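You operate a simulated robot arm through the tools that you are given. There is no shell and no other tool. Be economical: measure what you need, move in short steps, check, and stop when the job is done.

You run a simulated robot arm. Do the job below in one go: nothing can be reset, and whatever is moved stays where it is left.

## Task
Fetch the board strip from the wiper bench and set it on top of the carton there.

Only the result counts: the job must be done as asked and must still hold three seconds after the hand-in. Knocking over, shifting, dropping, spilling or breaking anything else fails it.

## Robot
A 6-joint arm with a two-finger parallel gripper, fixed in place. Base frame: the origin is at the foot of the arm, x ahead of it, y to its left, z up; the work surface is at about z = 849. Units: mm, rad, N and s.
With the tool pointing down near the work surface it reaches from about 240 to 640 mm from the base axis. Its first joint turns from -1.152 to 1.152 rad. Payload 2.7 kg.
The TCP is the grasp point between the finger pads, 23 mm short of the fingertips. In the tool frame z runs along the fingers and y along their closing line. Largest opening 94 mm; finger width 38, thickness 10; the body of the gripper, 54 by 96 mm, starts 39 mm behind the TCP.
Orientation is that of the tool frame in the base frame, as a unit quaternion [w, x, y, z]. With the fingers straight down and closing along the base's y, the tool's x points along the base's -x, its y along +y and its z along -z.

## Interface
- The arm moves only by the tool arm_command. Its arguments are lists of equal length, an entry for each row: "hand": the opening, from 0 (shut) to 1 (fully open); "dp": the shift along the base's x, y, z in mm, a list of three; "angular": the turn, a rotation vector about the base's x, y, z in rad, a list of three. In form: {"hand": [hand, ...], "dp": [[x, y, z], ...], "angular": [[ax, ay, az], ...]}. A call has 1 to 20 rows; each row shifts and turns the commanded pose from where the row before left it. A row lasts 0.2 s, in which the tool goes at most 50 mm and 0.15 rad; a call with a longer step from one row to the next is refused whole, and so is a gripper value outside its range. Where a pose cannot be reached the arm comes as near as it can. A force on the tool above 40 N (or 10 N above the force at the start of the call, whichever is more), or a blocked arm, ends the call early, and 0.2 s more pass. The fingers move at their own pace (about 45 mm/s each) and stop on an object; they squeeze with about 38 N. The grip force told is the motor's: it shows also when the fingers shut on nothing. Time passes only in rows, and 0.2 s behind the last, so rows that do not move let the fingers close. The reply holds the time, the measured pose of the TCP, the force on the tool along the base axes, the opening and the grip force, in the units named above and with some noise, and new pictures: "views" is both (left out), scene, wrist or none.
- Cameras (640 x 400 px; columns grow to the right, rows downward): "scene" is fixed at [95.1, -455.3, 1401.3]; the picture's right is [0.51, -0.86, 0.00], its down [-0.51, -0.30, -0.81] and it looks along [0.69, 0.41, -0.59] (base axes); focal length 342 px, centre (320, 200). "wrist" rides on the gripper at [86, 16, -74] in the tool frame; the picture's right is [-0.18, 0.98, 0.00], its down [-0.58, -0.11, -0.81] and it looks along [-0.79, -0.15, 0.59] (tool axes); focal length 243 px, centre (320, 200). There is no depth. A picture from a camera that has moved, and an enlarged one, comes with that camera's place and axes in the base frame and with its lens.
- zoom(camera, box): a new picture of the part [left, top, right, bottom] of that camera's present view, enlarged. It takes no simulated time.
- finish_job(): hands the job in; it is judged then, once.

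Work in short steps. Places have to be worked out from the pictures, the camera data and where the tool is seen: move nearer, look again, correct. Check each grasp and each placing, and mend what went wrong. You have 90 turns and 170 pictures in all, those below and enlarged ones among them. Open the gripper and draw the arm clear of the work before you hand the job in, unless the task says otherwise; then end with one line.

The tools are called after ">>>" as a command line: name --argument value ..., lists and objects as JSON in quotes. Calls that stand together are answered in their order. arm_command: Moves the arm, as the interface text tells. Its arguments: {"type":"object","properties":{"hand":{"type":"array","items":{"type":"number"}},"dp":{"type":"array","items":{"type":"array","items":{"type":"number"}}},"angular":{"type":"array","items":{"type":"array","items":{"type":"number"}}},"views":{"type":"string","enum":["both","scene","wrist","none"]}},"required":["hand","dp","angular"]} The other tools are called the same way: zoom (camera, box) takes an enlarged picture of a part of a camera's view; finish_job () hands the job in.

At the start:

```text
time: 0.0
ee_pos: [378.4, -35.5, 1190.5]
ee_rot: [0.0, 0.001, 1.0, 0.0]
force: [0.9, -0.4, -0.1]
finger_gap: 93.9
grasp_force: 0.0
```

scene: 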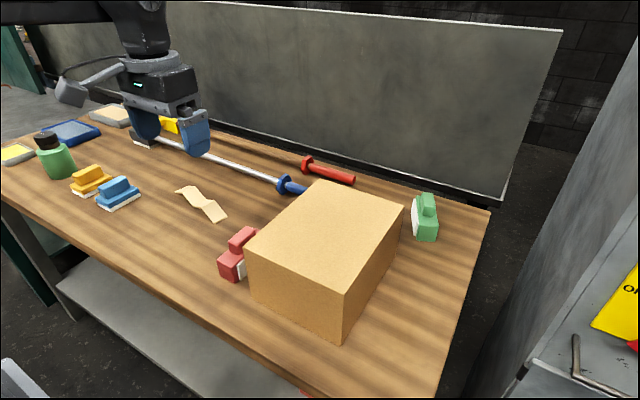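
wrist: 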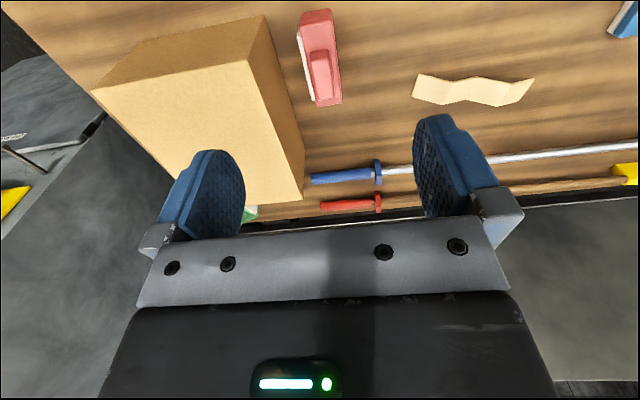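

The cream folded strip at scene about (202,203) looks like the board strip. I'll enlarge it and the surroundings before moving.

>>> zoom --camera "scene" --box '[150, 150, 270, 240]'

>>> zoom --camera "wrist" --box '[380, 0, 640, 160]'

>>> zoom --camera "scene" --box '[0, 80, 240, 230]'

```text
4.44 times, centred on (210, 195) of scene
camera zoom: at [95.1, -455.3, 1401.3], right [0.51, -0.86, 0.0], down [-0.51, -0.3, -0.81], along [0.69, 0.41, -0.59], focal length 1522 px, centre (809, 222)
```

zoom: 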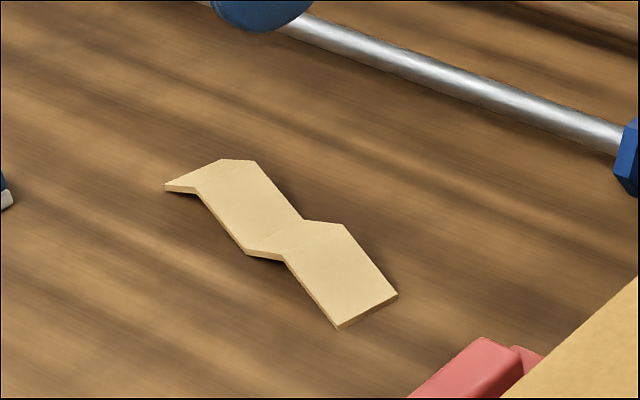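

```text
2.46 times, centred on (510, 80) of wrist
camera zoom: at [291.1, -18.9, 1265.9], right [0.18, 0.98, 0.0], down [0.58, -0.11, 0.81], along [0.79, -0.15, -0.59], focal length 597 px, centre (-148, 495)
```

zoom: 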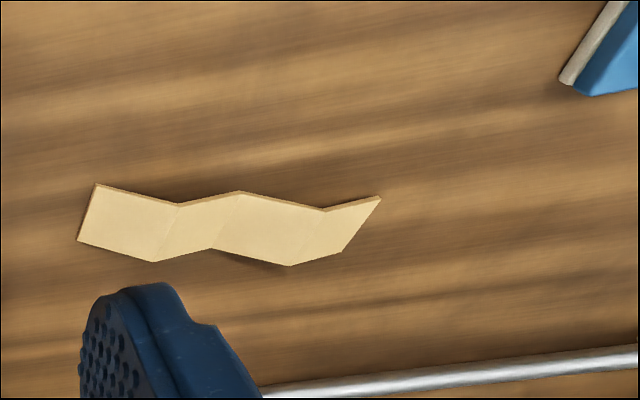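

```text
2.67 times, centred on (120, 155) of scene
camera zoom: at [95.1, -455.3, 1401.3], right [0.51, -0.86, 0.0], down [-0.51, -0.3, -0.81], along [0.69, 0.41, -0.59], focal length 913 px, centre (853, 320)
```

zoom: 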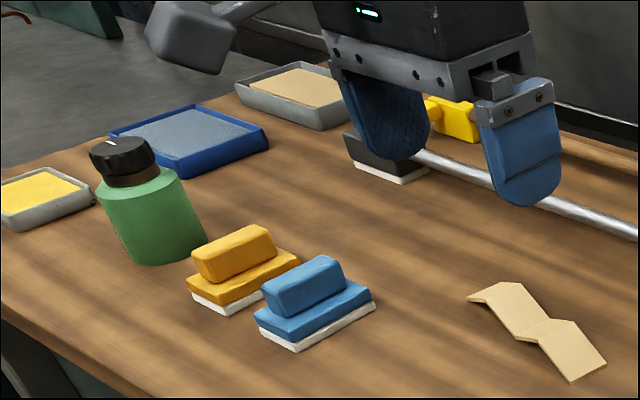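

The board strip looks like a zigzag about 200 x 40 mm and 15 mm high. It runs from about (540,105) to (587,300), with its centre near (565,203). The carton top is about x 404–668, y -315 to -118, z 969. I'll go above the strip and turn the fingers so they close across its width.

>>> arm_command --hand '[1, 1, 1, 1, 1, 1, 1, 1, 1, 1, 1]' --dp '[[18.7, 23.8, -17], [18.7, 23.8, -17], [18.7, 23.8, -17], [18.7, 23.8, -17], [18.7, 23.8, -17], [18.7, 23.8, -17], [18.7, 23.8, -17], [18.7, 23.8, -17], [18.7, 23.8, -17], [18.7, 23.8, -17], [0, 0, 0]]' --angular '[[0, 0, 0.1337], [0, 0, 0.1337], [0, 0, 0.1337], [0, 0, 0.1337], [0, 0, 0.1337], [0, 0, 0.1337], [0, 0, 0.1337], [0, 0, 0.1337], [0, 0, 0.1337], [0, 0, 0.1337], [0, 0, 0]]'

```text
time: 2.4
ee_pos: [566.5, 203.3, 1020.8]
ee_rot: [0.0, -0.621, 0.784, 0.0]
force: [-0.3, 0.8, 0.6]
finger_gap: 94.1
grasp_force: 0.1
camera wrist: at [530.2, 124.6, 1095.2], right [-0.91, 0.41, 0.0], down [0.24, 0.54, 0.81], along [0.33, 0.74, -0.59], focal length 243 px, centre (320, 200)
```

scene: 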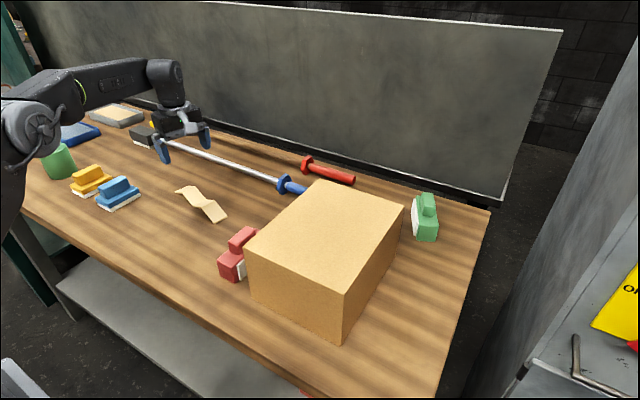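
wrist: 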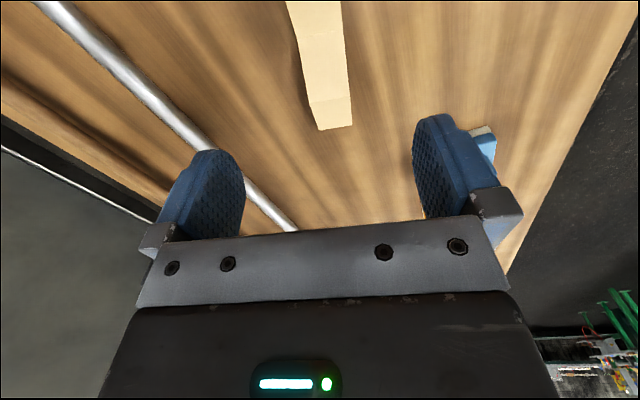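

The wrist view puts the strip's far end at about (590,303), and its centre line passes under the TCP. The rod is about 110 mm away, clear of the fingers. I'll descend to about z 890 and look.

>>> arm_command --hand '[0.9, 0.9, 0.9, 0.9, 0.9, 0.9]' --dp '[[0, 0, -30], [0, 0, -30], [0, 0, -30], [0, 0, -25], [0, 0, -15], [0, 0, 0]]' --angular '[[0, 0, 0], [0, 0, 0], [0, 0, 0.0], [0, 0, 0.0], [0, 0, 0], [0, 0, 0]]'

>>> zoom --camera "scene" --box '[140, 130, 260, 230]'

```text
time: 3.8
ee_pos: [565.4, 203.6, 888.7]
ee_rot: [0.0, -0.619, 0.785, -0.001]
force: [-0.4, -0.1, 0.2]
finger_gap: 84.5
grasp_force: 0.1
camera wrist: at [528.7, 124.2, 964.3], right [-0.91, 0.41, 0.0], down [0.24, 0.54, 0.81], along [0.33, 0.74, -0.59], focal length 243 px, centre (320, 200)
```

scene: 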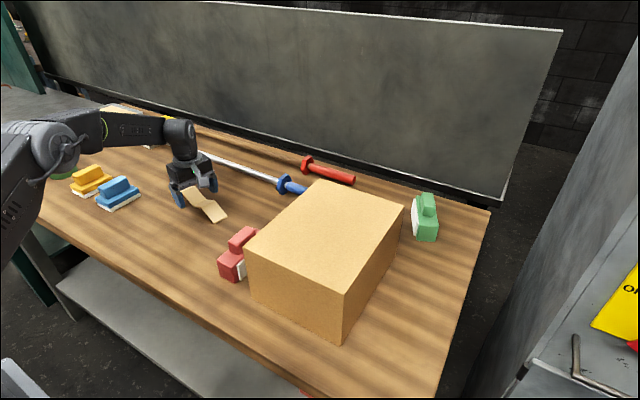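
wrist: 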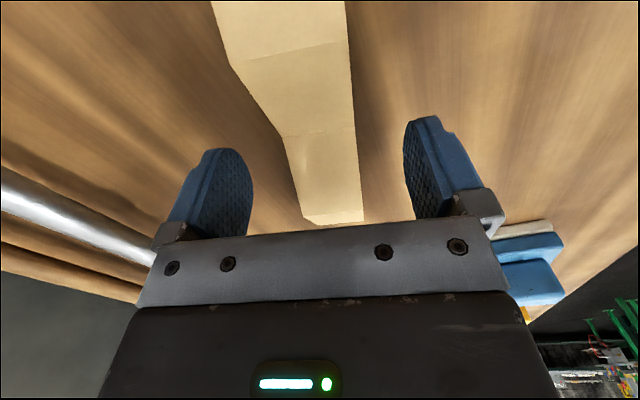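

```text
4.00 times, centred on (200, 180) of scene
camera zoom: at [95.1, -455.3, 1401.3], right [0.51, -0.86, 0.0], down [-0.51, -0.3, -0.81], along [0.69, 0.41, -0.59], focal length 1369 px, centre (800, 280)
```

zoom: 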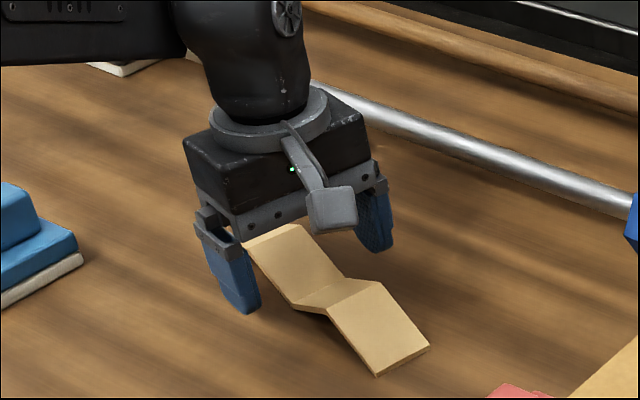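

The fingers straddle the strip at its low middle fold, about (564,199). I'll lower until the tips are about 2 mm above the table and close.

>>> arm_command --hand '[0.9, 0.9, 0.9, 0.7, 0.5, 0.35, 0.3, 0.2, 0.2, 0.2, 0.2]' --dp '[[0, -2, -8], [0, -1, -6.5], [0, 0, 0], [0, 0, 0], [0, 0, 0], [0, 0, 0], [0, 0, 0], [0, 0, 0], [0, 0, 0], [0, 0, 0], [0, 0, 0]]' --angular '[[0, 0, 0], [0, 0, 0], [0, 0, 0], [0, 0, 0], [0, 0, 0], [0, 0, 0], [0, 0, 0], [0, 0, 0], [0, 0, 0], [0, 0, 0], [0, 0, 0]]'

>>> zoom --camera "scene" --box '[140, 130, 260, 230]'

```text
time: 6.2
ee_pos: [566.0, 200.0, 874.6]
ee_rot: [0.0, -0.62, 0.785, 0.0]
force: [0.7, 0.6, 0.4]
finger_gap: 38.8
grasp_force: 38.4
camera wrist: at [529.8, 120.4, 950.0], right [-0.91, 0.41, 0.0], down [0.24, 0.54, 0.81], along [0.33, 0.74, -0.59], focal length 243 px, centre (320, 200)
```

scene: 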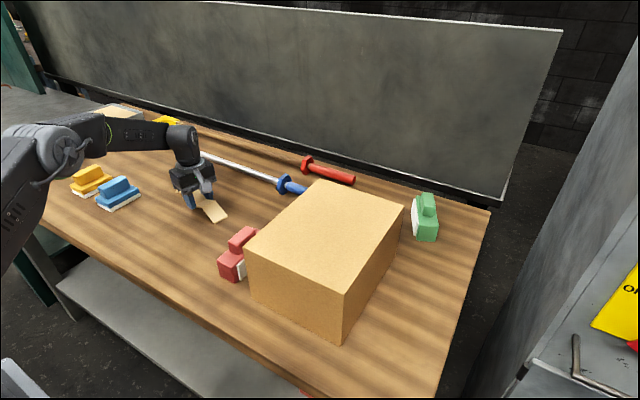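
wrist: 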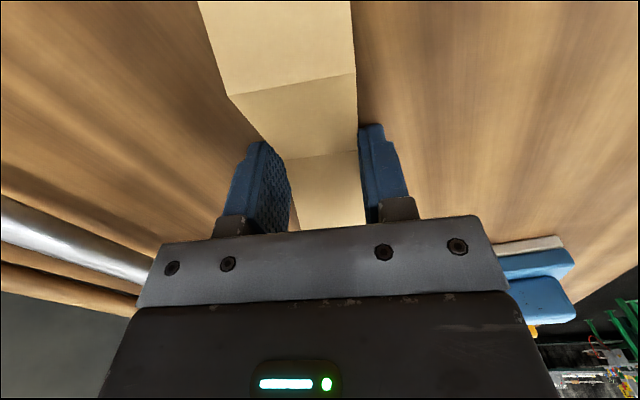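

```text
4.00 times, centred on (200, 180) of scene
camera zoom: at [95.1, -455.3, 1401.3], right [0.51, -0.86, 0.0], down [-0.51, -0.3, -0.81], along [0.69, 0.41, -0.59], focal length 1369 px, centre (800, 280)
```

zoom: 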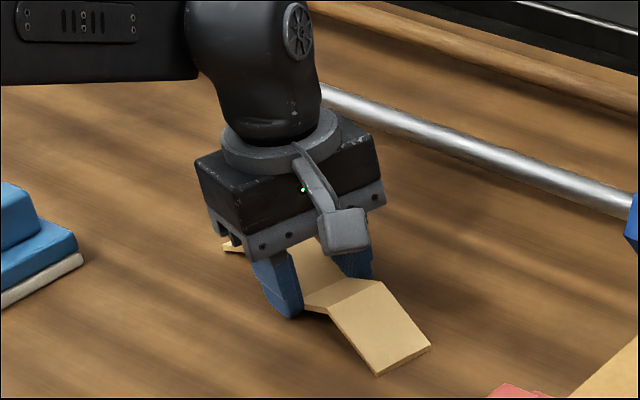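

The grip holds at a 38.8 mm gap with the motor at 38 N. I'll lift slowly by 25 mm, then higher, and check.

>>> arm_command --hand '[0.2, 0.2, 0.2, 0.2, 0.2, 0.2, 0.2, 0.2, 0.2, 0.2, 0.2]' --dp '[[0, 0, 5], [0, 0, 10], [0, 0, 15], [0, 0, 25], [0, 0, 30], [0, 0, 30], [0, 0, 30], [0, 0, 30], [0, 0, 25], [0, 0, 10], [0, 0, 0]]' --angular '[[0, 0, 0], [0, 0, 0], [0, 0, 0], [0, 0, 0], [0, 0, 0], [0, 0, 0], [0, 0, 0], [0, 0, 0], [0, 0, 0], [0, 0, 0], [0, 0, 0]]'

>>> zoom --camera "scene" --box '[100, 60, 260, 180]'

```text
time: 8.6
ee_pos: [566.0, 197.6, 1085.0]
ee_rot: [0.0, -0.619, 0.785, 0.001]
force: [-0.3, 0.1, -0.2]
finger_gap: 39.1
grasp_force: 38.0
camera wrist: at [529.9, 118.7, 1161.0], right [-0.91, 0.41, 0.0], down [0.24, 0.54, 0.81], along [0.33, 0.74, -0.59], focal length 243 px, centre (320, 200)
```

scene: 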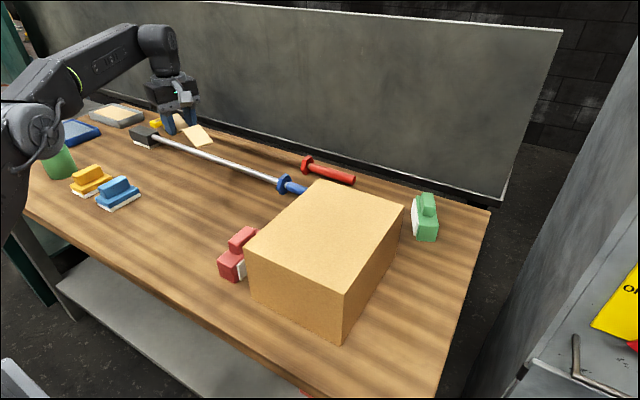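
wrist: 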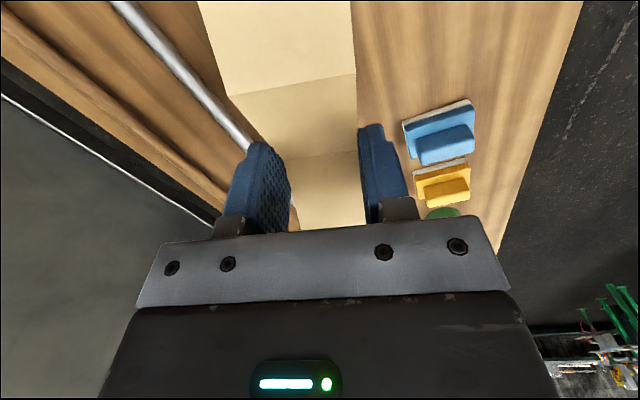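

```text
3.33 times, centred on (180, 120) of scene
camera zoom: at [95.1, -455.3, 1401.3], right [0.51, -0.86, 0.0], down [-0.51, -0.3, -0.81], along [0.69, 0.41, -0.59], focal length 1141 px, centre (787, 467)
```

zoom: 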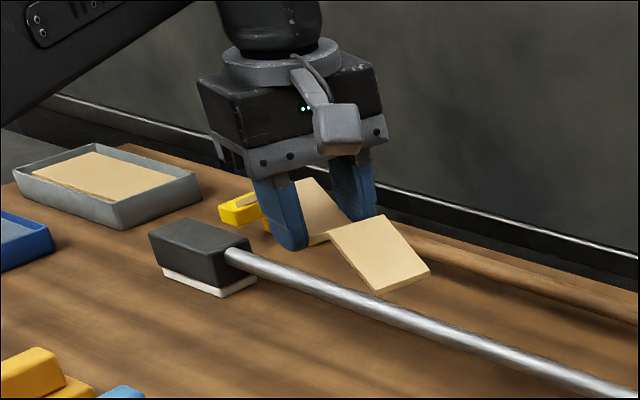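

The strip is held and lifted level. I'll carry it at z 1085 to above the carton centre, about (535,-217), and turn it back so it lies along x.

>>> arm_command --hand '[0.2, 0.2, 0.2, 0.2, 0.2, 0.2, 0.2, 0.2, 0.2, 0.2, 0.2, 0.2, 0.2, 0.2, 0.2, 0.2]' --dp '[[-1, -14, 0], [-2, -28, 0], [-2.5, -33, 0], [-2.5, -33, 0], [-2.5, -33, 0], [-2.5, -33, 0], [-2.5, -33, 0], [-2.5, -33, 0], [-2.5, -33, 0], [-2.5, -33, 0], [-2.5, -33, 0], [-2.5, -33, 0], [-2, -28, 0], [-1, -14, 0], [0, 0, 0], [0, 0, 0]]' --angular '[[0, 0, -0.05], [0, 0, -0.08], [0, 0, -0.1077], [0, 0, -0.1077], [0, 0, -0.1077], [0, 0, -0.1077], [0, 0, -0.1077], [0, 0, -0.1077], [0, 0, -0.1077], [0, 0, -0.1077], [0, 0, -0.1077], [0, 0, -0.1077], [0, 0, -0.08], [0, 0, -0.05], [0, 0, 0], [0, 0, 0]]'

>>> zoom --camera "scene" --box '[200, 60, 460, 340]'

```text
time: 12.0
ee_pos: [533.4, -216.6, 1087.4]
ee_rot: [0.0, 0.001, 1.0, -0.001]
force: [0.4, 0.4, -0.5]
finger_gap: 38.8
grasp_force: 37.9
camera wrist: at [445.9, -199.2, 1162.2], right [0.18, 0.98, 0.0], down [0.58, -0.11, 0.81], along [0.79, -0.15, -0.59], focal length 243 px, centre (320, 200)
```

scene: 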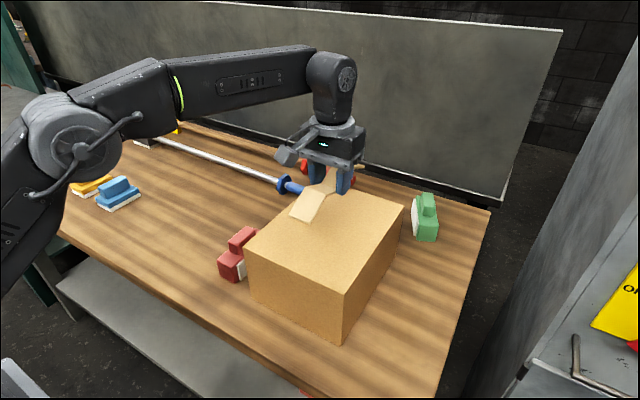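
wrist: 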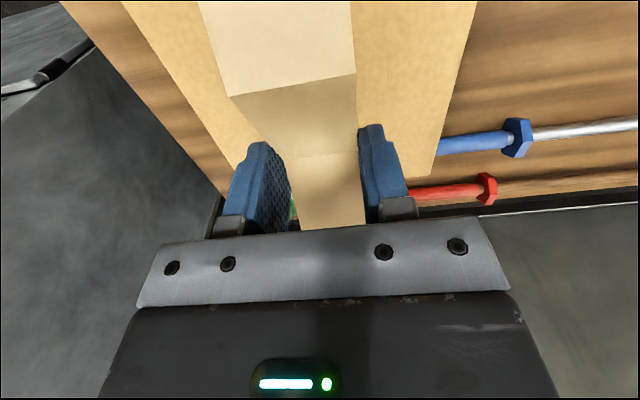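

```text
1.43 times, centred on (330, 200) of scene
camera zoom: at [95.1, -455.4, 1401.3], right [0.51, -0.86, 0.0], down [-0.51, -0.3, -0.81], along [0.69, 0.41, -0.59], focal length 489 px, centre (306, 200)
```

zoom: 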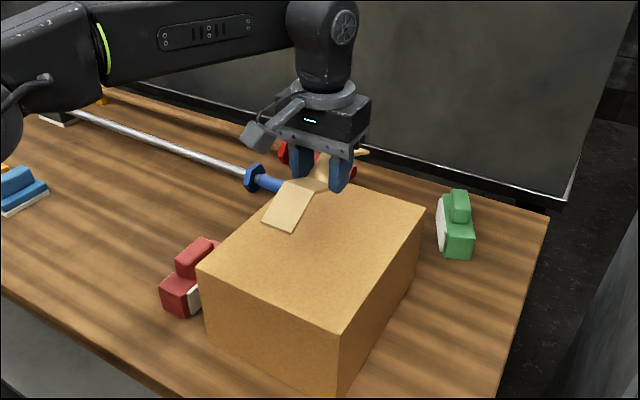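

The strip is over the carton, along x. Contact should come at TCP z of about 995, so I'll descend to about 1008 and look.

>>> arm_command --hand '[0.2, 0.2, 0.2, 0.2, 0.2, 0.2]' --dp '[[0, 0, -20], [0, 0, -25], [0, 0, -20], [0, 0, -10], [0, 0, -4], [0, 0, 0]]' --angular '[[0, 0, 0], [0, 0, 0], [0, 0, 0], [0, 0, 0], [0, 0, 0], [0, 0, 0]]'

>>> zoom --camera "scene" --box '[230, 120, 430, 300]'

```text
time: 13.4
ee_pos: [536.8, -217.4, 1013.7]
ee_rot: [0.006, -0.001, 1.0, -0.003]
force: [0.6, 0.2, 4.0]
finger_gap: 38.8
grasp_force: 37.5
stopped in row 6: the force on the tool passed its limit (the readings are from after the stop); the commanded pose is now the measured one
camera wrist: at [448.4, -199.6, 1087.5], right [0.18, 0.98, 0.0], down [0.57, -0.1, 0.81], along [0.8, -0.15, -0.58], focal length 243 px, centre (320, 200)
```

scene: 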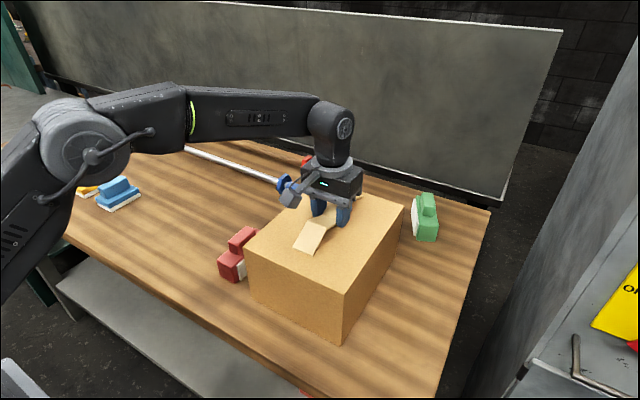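
wrist: 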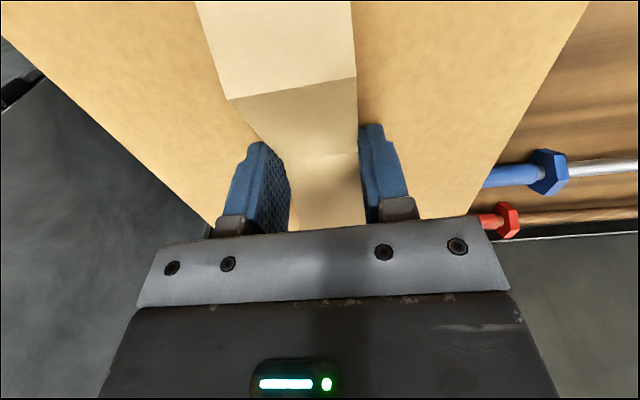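

```text
2.22 times, centred on (330, 210) of scene
camera zoom: at [95.0, -455.3, 1401.3], right [0.51, -0.86, 0.0], down [-0.51, -0.3, -0.81], along [0.69, 0.41, -0.59], focal length 761 px, centre (298, 178)
```

zoom: 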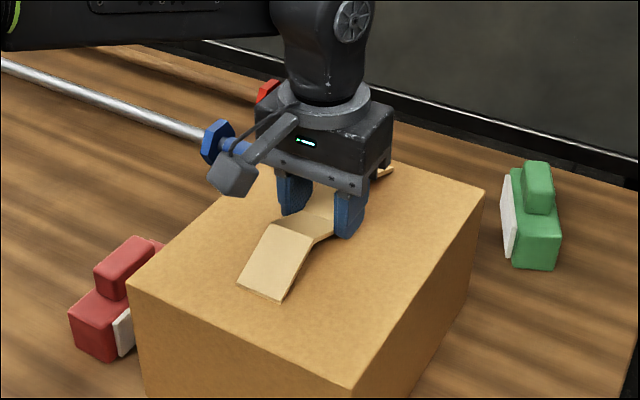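

Contact came at TCP z 1013.7, so the carton top is nearer 987 than 969. The near end of the strip appears to rest on the top, and the carton hasn't moved. I'll press down slightly to confirm before releasing.

>>> arm_command --hand '[0.2, 0.2]' --dp '[[0, 0, -1], [0, 0, 0]]' --angular '[[0, 0, 0], [0, 0, 0]]' --views "none"

>>> zoom --camera "scene" --box '[280, 160, 380, 260]'

```text
time: 14.0
ee_pos: [536.2, -216.5, 1013.6]
ee_rot: [0.008, -0.001, 1.0, -0.004]
force: [1.0, -0.8, 15.1]
finger_gap: 39.0
grasp_force: 38.0
```

```text
4.00 times, centred on (330, 210) of scene
camera zoom: at [94.9, -455.3, 1401.3], right [0.51, -0.86, 0.0], down [-0.51, -0.3, -0.81], along [0.7, 0.41, -0.59], focal length 1369 px, centre (280, 160)
```

zoom: 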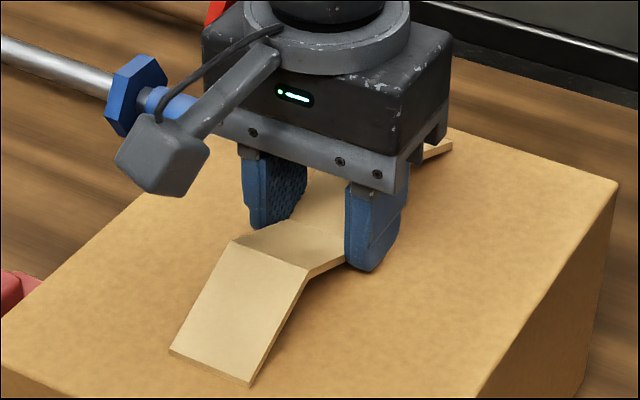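

The reaction is solid at 15 N with no further descent, so the strip rests on the carton. I'll ease up 1 mm, open, and check.

>>> arm_command --hand '[0.25, 0.45, 0.5, 0.6, 0.7, 0.8, 0.8, 0.8]' --dp '[[0, 0, 0.8], [0, 0, 0], [0, 0, 0], [0, 0, 0], [0, 0, 0], [0, 0, 0], [0, 0, 0], [0, 0, 0]]' --angular '[[0, 0, 0], [0, 0, 0], [0, 0, 0], [0, 0, 0], [0, 0, 0], [0, 0, 0], [0, 0, 0], [0, 0, 0]]'

>>> zoom --camera "scene" --box '[280, 160, 380, 260]'

```text
time: 15.8
ee_pos: [536.3, -216.3, 1013.0]
ee_rot: [0.005, 0.001, 1.0, -0.002]
force: [-0.5, -9.0, 13.0]
finger_gap: 71.7
grasp_force: 0.1
camera wrist: at [448.5, -199.1, 1087.4], right [0.18, 0.98, 0.0], down [0.57, -0.1, 0.81], along [0.8, -0.15, -0.58], focal length 243 px, centre (320, 200)
```

scene: 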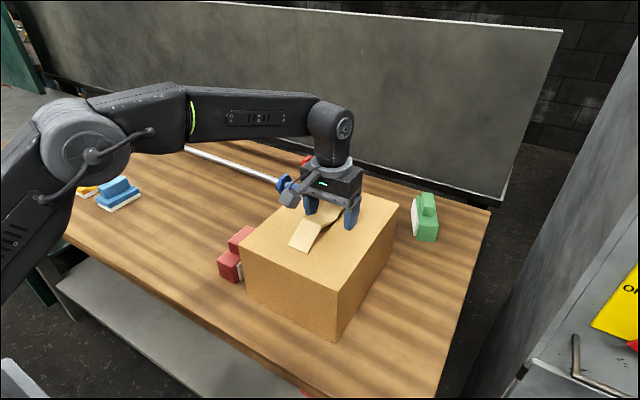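
wrist: 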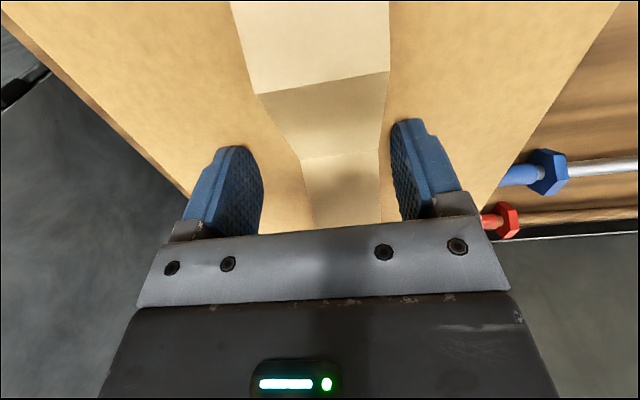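

```text
4.00 times, centred on (330, 210) of scene
camera zoom: at [94.8, -455.5, 1401.3], right [0.51, -0.86, 0.0], down [-0.51, -0.3, -0.81], along [0.7, 0.41, -0.59], focal length 1369 px, centre (280, 160)
```

zoom: 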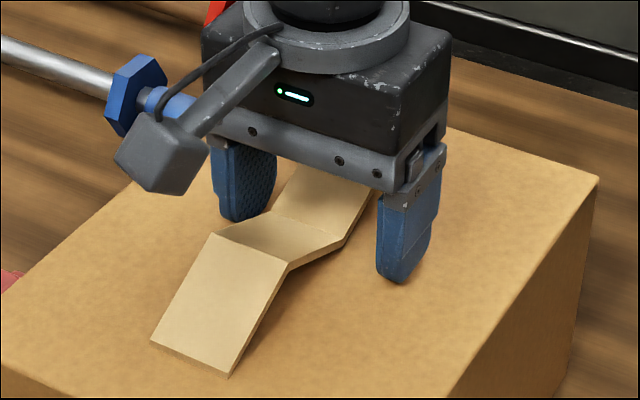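

The strip is released, but the fingertips seem to be pressing the carton (13 N up, -9 N sideways), and its corner looks slightly moved. I'll lift straight up to unload it, then measure.

>>> arm_command --hand '[0.8, 0.8, 0.8, 0.8, 0.8, 0.8, 0.8, 0.8]' --dp '[[0, 0, 3], [0, 0, 5], [0, 0, 12], [0, 0, 30], [0, 0, 40], [0, 0, 40], [0, 0, 20], [0, 0, 0]]' --angular '[[0, 0, 0], [0, 0, 0], [0, 0, 0], [0, 0, 0], [0, 0, 0], [0, 0, 0], [0, 0, 0], [0, 0, 0]]'

>>> zoom --camera "scene" --box '[200, 160, 420, 350]'

```text
time: 17.6
ee_pos: [536.6, -218.6, 1162.5]
ee_rot: [0.006, -0.001, 1.0, -0.003]
force: [0.0, 0.5, -0.3]
finger_gap: 75.4
grasp_force: 0.0
camera wrist: at [447.9, -201.6, 1236.2], right [0.18, 0.98, 0.0], down [0.57, -0.1, 0.81], along [0.8, -0.15, -0.58], focal length 243 px, centre (320, 200)
```

scene: 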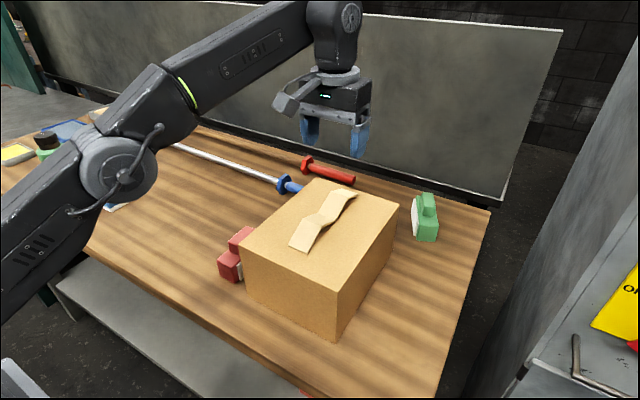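
wrist: 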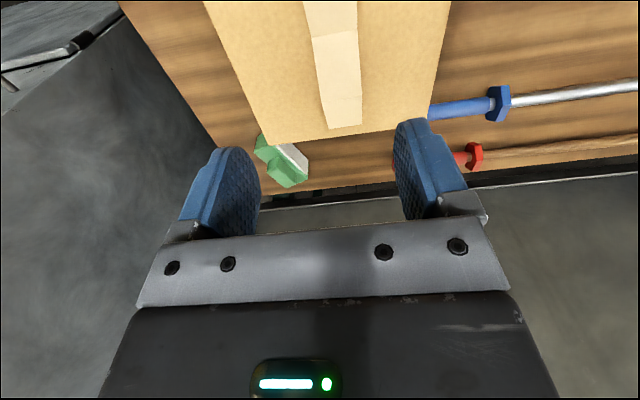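

```text
2.11 times, centred on (310, 255) of scene
camera zoom: at [95.1, -455.3, 1401.3], right [0.51, -0.86, 0.0], down [-0.51, -0.3, -0.81], along [0.69, 0.41, -0.59], focal length 721 px, centre (341, 84)
```

zoom: 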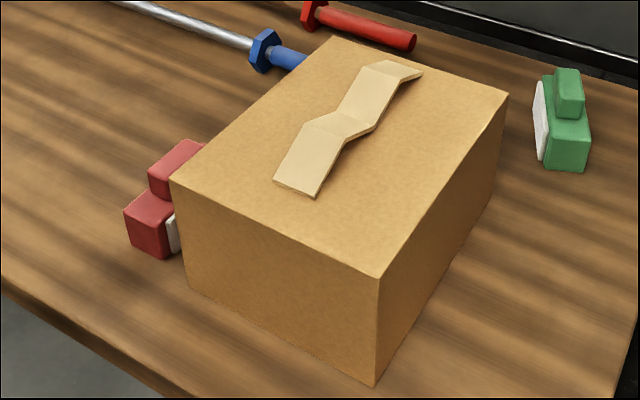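

The strip rests well on the carton, but dragging fingertips moved the carton about 13 mm in +y with a slight turn. The neighbours look unmoved. I'll move to the +y side, shut the fingers and look, so I can nudge the carton gently back.

>>> arm_command --hand '[0.5, 0.2, 0, 0, 0, 0, 0, 0]' --dp '[[-6, 30, 0], [-6, 36, 0], [-6, 36, 0], [-6, 36, 0], [-6, 36, 0], [-4, 30, -20], [0, 0, -20], [0, 0, 0]]' --angular '[[0, 0, 0], [0, 0, 0], [0, 0, 0], [0, 0, 0], [0, 0, 0], [0, 0, 0], [0, 0, 0], [0, 0, 0]]'

>>> zoom --camera "scene" --box '[230, 120, 430, 300]'

>>> zoom --camera "wrist" --box '[100, 0, 420, 200]'

```text
time: 19.4
ee_pos: [503.0, -13.1, 1121.3]
ee_rot: [0.006, -0.001, 1.0, -0.003]
force: [0.1, 0.4, -0.1]
finger_gap: 0.0
grasp_force: 38.0
camera wrist: at [414.3, 4.7, 1195.6], right [0.18, 0.98, 0.0], down [0.57, -0.1, 0.81], along [0.8, -0.15, -0.58], focal length 243 px, centre (320, 200)
```

scene: 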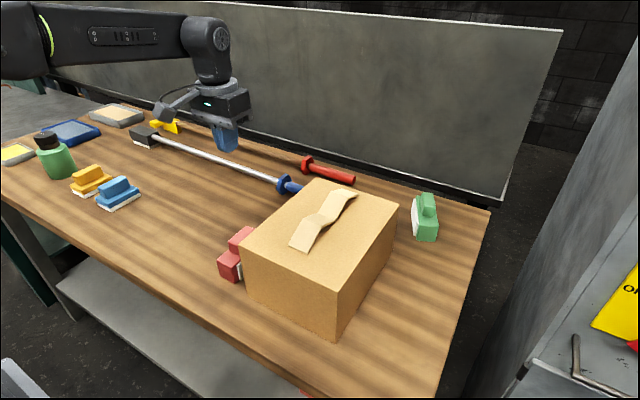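
wrist: 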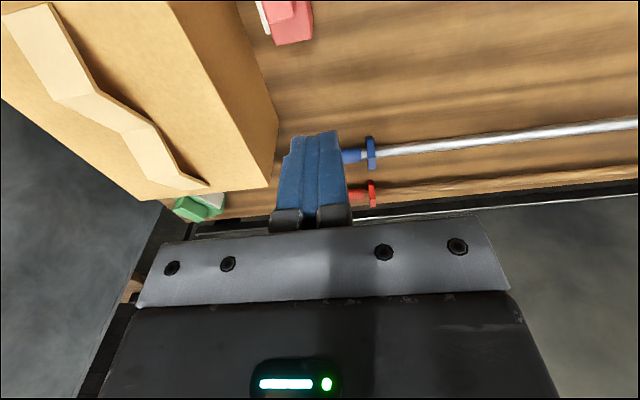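

```text
2.22 times, centred on (330, 210) of scene
camera zoom: at [95.1, -455.3, 1401.3], right [0.51, -0.86, 0.0], down [-0.51, -0.3, -0.81], along [0.69, 0.41, -0.59], focal length 761 px, centre (298, 178)
```

zoom: 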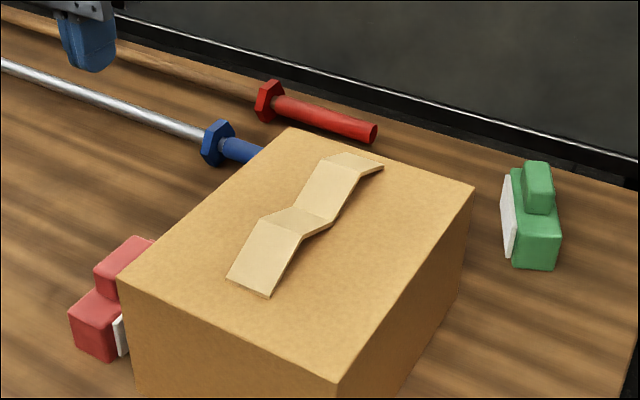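

```text
2.00 times, centred on (260, 100) of wrist
camera zoom: at [414.3, 4.7, 1195.6], right [0.18, 0.98, 0.0], down [0.57, -0.1, 0.81], along [0.8, -0.15, -0.58], focal length 485 px, centre (440, 400)
```

zoom: 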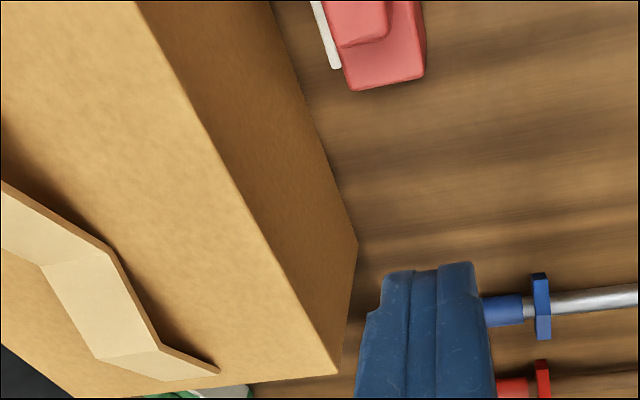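

The carton's +y face is at about y -110 with the top at about 988. The red wiper lies 30 mm away and is well below the tip height I'd use. I'll bring the closed fingers down to z 985 at y -70, beside the upper part of the face.

>>> arm_command --hand '[0, 0, 0, 0, 0, 0, 0]' --dp '[[1, -28, 0], [1, -29, -10], [0, 0, -40], [0, 0, -40], [0, 0, -30], [0, 0, -16], [0, 0, 0]]' --angular '[[0, 0, 0], [0, 0, 0], [0, 0, 0], [0, 0, 0], [0, 0, 0], [0, 0, 0], [0, 0, 0]]'

>>> zoom --camera "scene" --box '[230, 120, 430, 300]'

```text
time: 21.0
ee_pos: [504.2, -70.8, 989.3]
ee_rot: [0.006, -0.001, 1.0, -0.002]
force: [-0.2, 0.5, -0.8]
finger_gap: 0.1
grasp_force: 38.5
camera wrist: at [416.3, -54.1, 1062.3], right [0.18, 0.98, 0.0], down [0.57, -0.1, 0.81], along [0.8, -0.15, -0.58], focal length 243 px, centre (320, 200)
```

scene: 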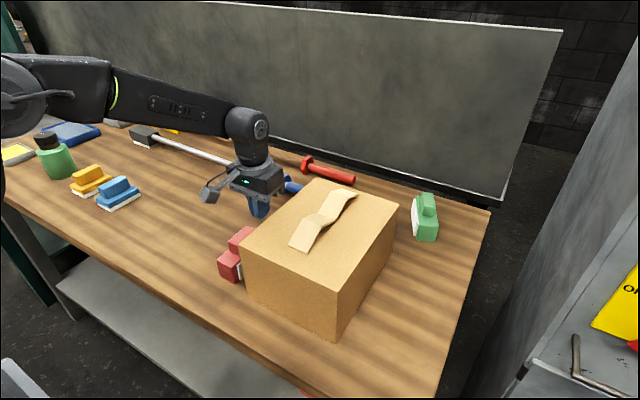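
wrist: 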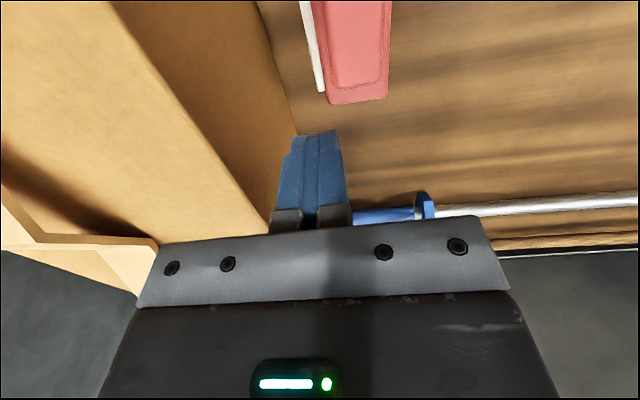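

```text
2.22 times, centred on (330, 210) of scene
camera zoom: at [95.1, -455.3, 1401.3], right [0.51, -0.86, 0.0], down [-0.51, -0.3, -0.81], along [0.69, 0.41, -0.59], focal length 761 px, centre (298, 178)
```

zoom: 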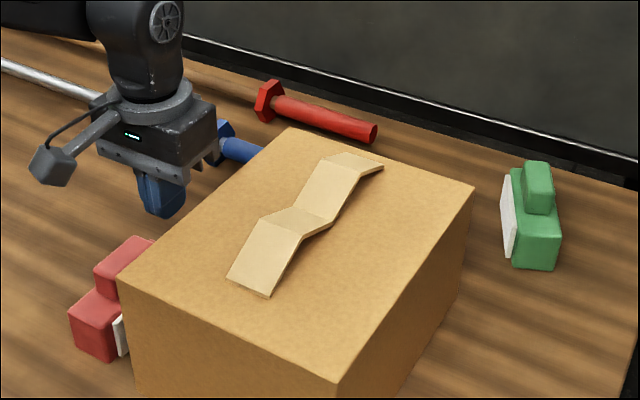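

The fingers are clear beside the face. I'll lower 8 mm and approach slowly toward -y until contact.

>>> arm_command --hand '[0, 0, 0, 0, 0, 0, 0, 0]' --dp '[[0, 0, -8], [0, -6, 0], [0, -6, 0], [0, -5, 0], [0, -4, 0], [0, -3, 0], [0, -3, 0], [0, 0, 0]]' --angular '[[0, 0, 0], [0, 0, 0], [0, 0, 0], [0, 0, 0], [0, 0, 0], [0, 0, 0], [0, 0, 0], [0, 0, 0]]'

>>> zoom --camera "scene" --box '[230, 120, 430, 300]'

```text
time: 22.8
ee_pos: [504.3, -96.7, 977.6]
ee_rot: [0.007, 0.0, 1.0, -0.003]
force: [1.9, 4.2, -0.6]
finger_gap: 0.1
grasp_force: 37.7
camera wrist: at [415.6, -79.5, 1052.7], right [0.18, 0.98, 0.0], down [0.57, -0.1, 0.81], along [0.8, -0.15, -0.58], focal length 243 px, centre (320, 200)
```

scene: 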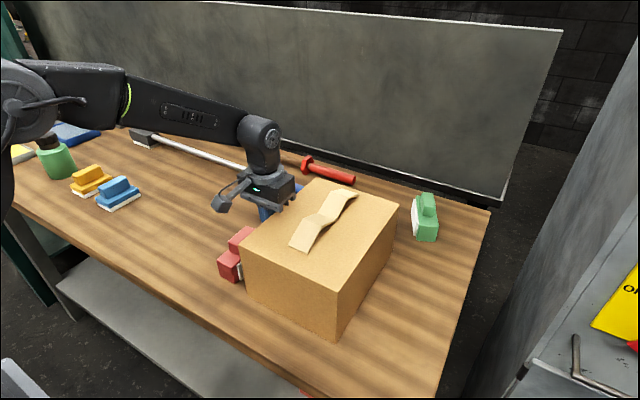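
wrist: 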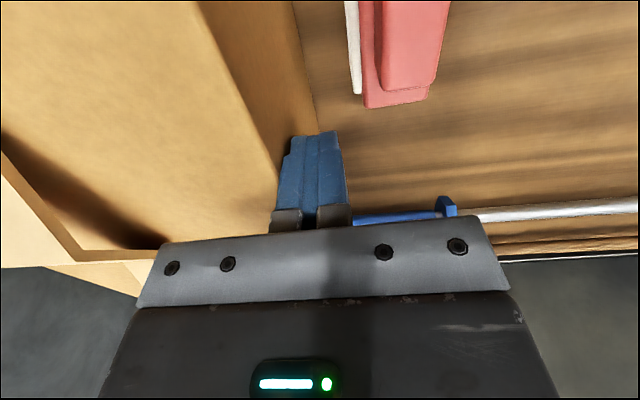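

```text
2.22 times, centred on (330, 210) of scene
camera zoom: at [95.1, -455.2, 1401.3], right [0.51, -0.86, 0.0], down [-0.51, -0.3, -0.81], along [0.69, 0.41, -0.59], focal length 761 px, centre (298, 178)
```

zoom: 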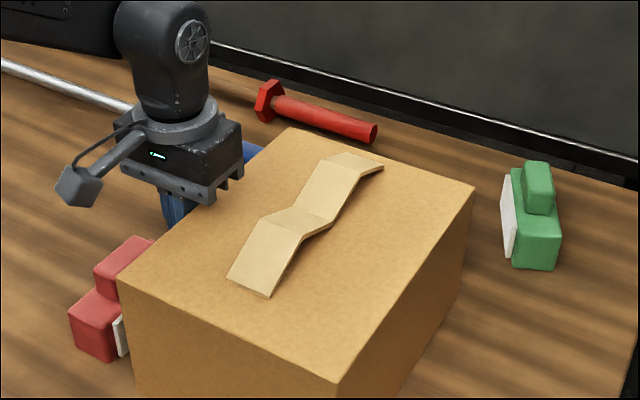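

Contact came at TCP y -96.7 with 4 N. I'll push about 9 mm in 1.5 mm steps, then compare the corners.

>>> arm_command --hand '[0, 0, 0, 0, 0, 0, 0]' --dp '[[0, -1.5, 0], [0, -1.5, 0], [0, -1.5, 0], [0, -1.5, 0], [0, -1.5, 0], [0, -1.5, 0], [0, 0, 0]]' --angular '[[0, 0, 0], [0, 0, 0], [0, 0, 0], [0, 0, 0], [0, 0, 0], [0, 0, 0], [0, 0, 0]]' --views "scene"

>>> zoom --camera "scene" --box '[230, 120, 430, 300]'

```text
time: 24.4
ee_pos: [504.0, -105.5, 978.8]
ee_rot: [0.007, -0.001, 1.0, -0.003]
force: [-1.0, 5.8, 1.5]
finger_gap: 0.3
grasp_force: 37.6
```

scene: 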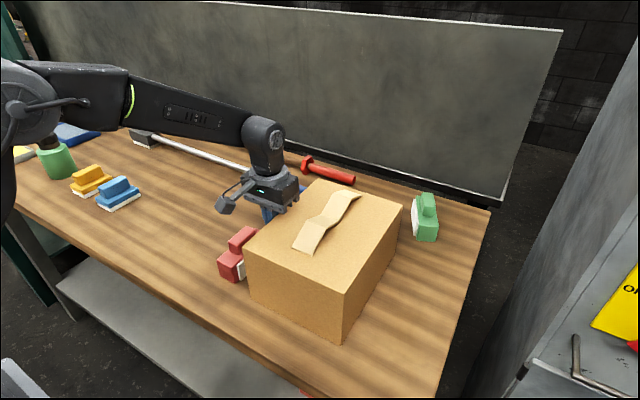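

```text
2.22 times, centred on (330, 210) of scene
camera zoom: at [95.0, -455.2, 1401.4], right [0.51, -0.86, 0.0], down [-0.51, -0.3, -0.81], along [0.69, 0.41, -0.59], focal length 761 px, centre (298, 178)
```

zoom: 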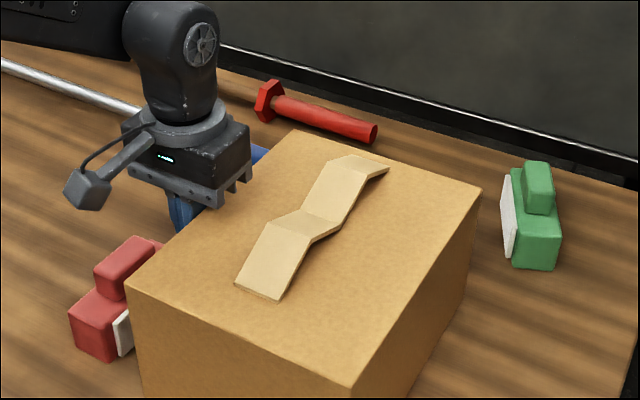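

The corners are within about 2 zoomed px of the original, or roughly 2 mm. I'll push 1.5 mm more, then back off and rise clear.

>>> arm_command --hand '[0, 0, 0, 0, 0, 0, 0, 0, 0, 0, 0, 0]' --dp '[[0, -1, 0], [0, -0.7, 0], [0, 0, 0], [0, 3, 0], [0, 10, 0], [0, 15, 0], [0, 5, 10], [0, 0, 40], [0, 0, 45], [0, 0, 45], [0, 20, 40], [0, 0, 0]]' --angular '[[0, 0, 0], [0, 0, 0], [0, 0, 0], [0, 0, 0], [0, 0, 0], [0, 0, 0], [0, 0, 0], [0, 0, 0], [0, 0, 0], [0, 0, 0], [0, 0, 0], [0, 0, 0]]'

>>> zoom --camera "scene" --box '[230, 120, 430, 300]'

>>> zoom --camera "scene" --box '[280, 160, 380, 260]'

```text
time: 27.0
ee_pos: [507.1, -53.6, 1155.8]
ee_rot: [0.007, 0.0, 1.0, -0.002]
force: [0.6, 1.0, -0.2]
finger_gap: 0.4
grasp_force: 37.8
camera wrist: at [418.4, -35.6, 1230.7], right [0.18, 0.98, 0.0], down [0.57, -0.1, 0.81], along [0.8, -0.15, -0.58], focal length 243 px, centre (320, 200)
```

scene: 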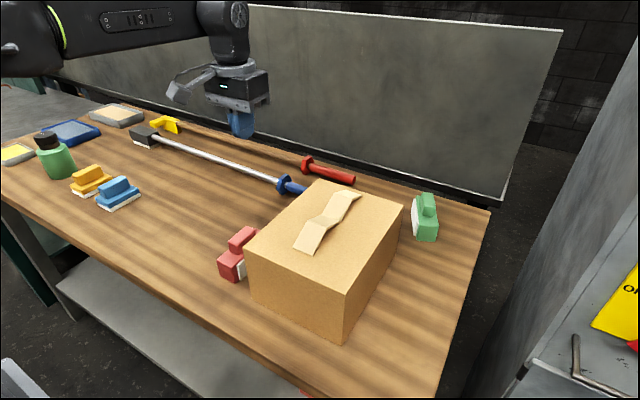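
wrist: 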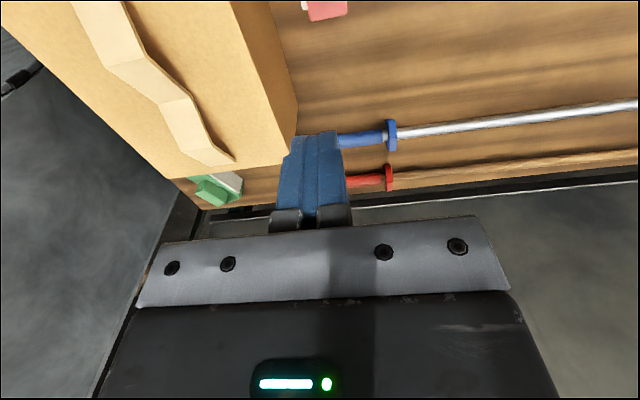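

```text
2.22 times, centred on (330, 210) of scene
camera zoom: at [95.1, -455.3, 1401.3], right [0.51, -0.86, 0.0], down [-0.51, -0.3, -0.81], along [0.69, 0.41, -0.59], focal length 761 px, centre (298, 178)
```

zoom: 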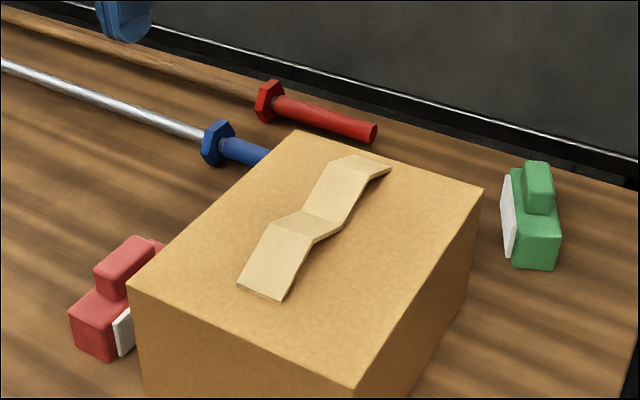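

```text
4.00 times, centred on (330, 210) of scene
camera zoom: at [95.1, -455.3, 1401.3], right [0.51, -0.86, 0.0], down [-0.51, -0.3, -0.81], along [0.69, 0.41, -0.59], focal length 1369 px, centre (280, 160)
```

zoom: 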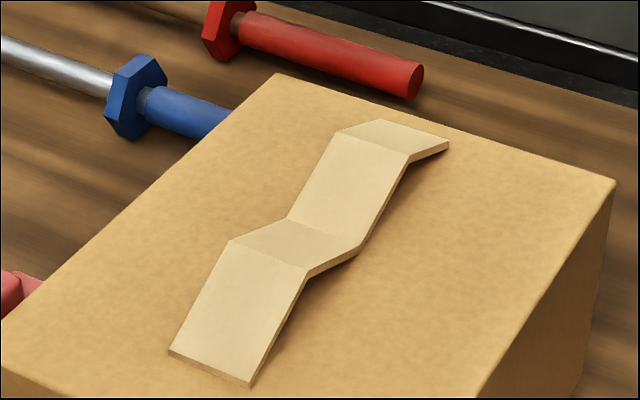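

The carton is back within 1–2 mm and the strip lies fully on top, with everything else in place. I'll open the gripper and rise clear.

>>> arm_command --hand '[0.5, 1, 1, 1, 1, 1, 1]' --dp '[[-10, 10, 10], [-20, 10, 10], [-20, 10, 10], [-20, 0, 10], [0, 0, 0], [0, 0, 0], [0, 0, 0]]' --angular '[[0, 0, 0], [0, 0, 0], [0, 0, 0], [0, 0, 0], [0, 0, 0], [0, 0, 0], [0, 0, 0]]' --views "scene"

```text
time: 28.6
ee_pos: [433.9, -23.5, 1200.6]
ee_rot: [0.007, -0.001, 1.0, -0.003]
force: [-0.3, 0.0, -0.1]
finger_gap: 94.0
grasp_force: 0.2
```

scene: 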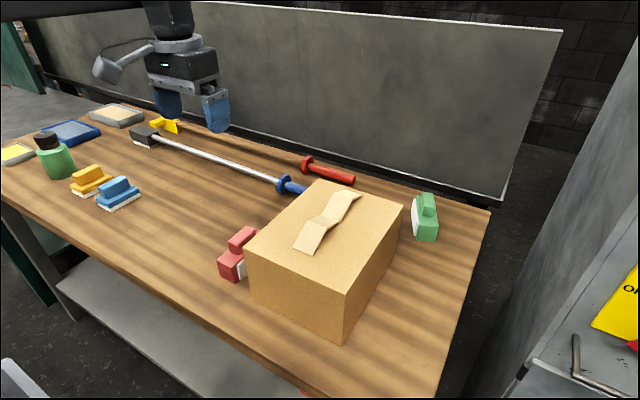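

The strip rests on the carton, the gripper is open and the arm is clear, so I'm handing in.

>>> finish_job

```text
The job is handed in.
```

The board strip is lying on top of the carton and the job is handed in; releasing it dragged the carton about 13 mm, so I pushed it back to within 1–2 mm of where it started, and nothing else appears to have moved.
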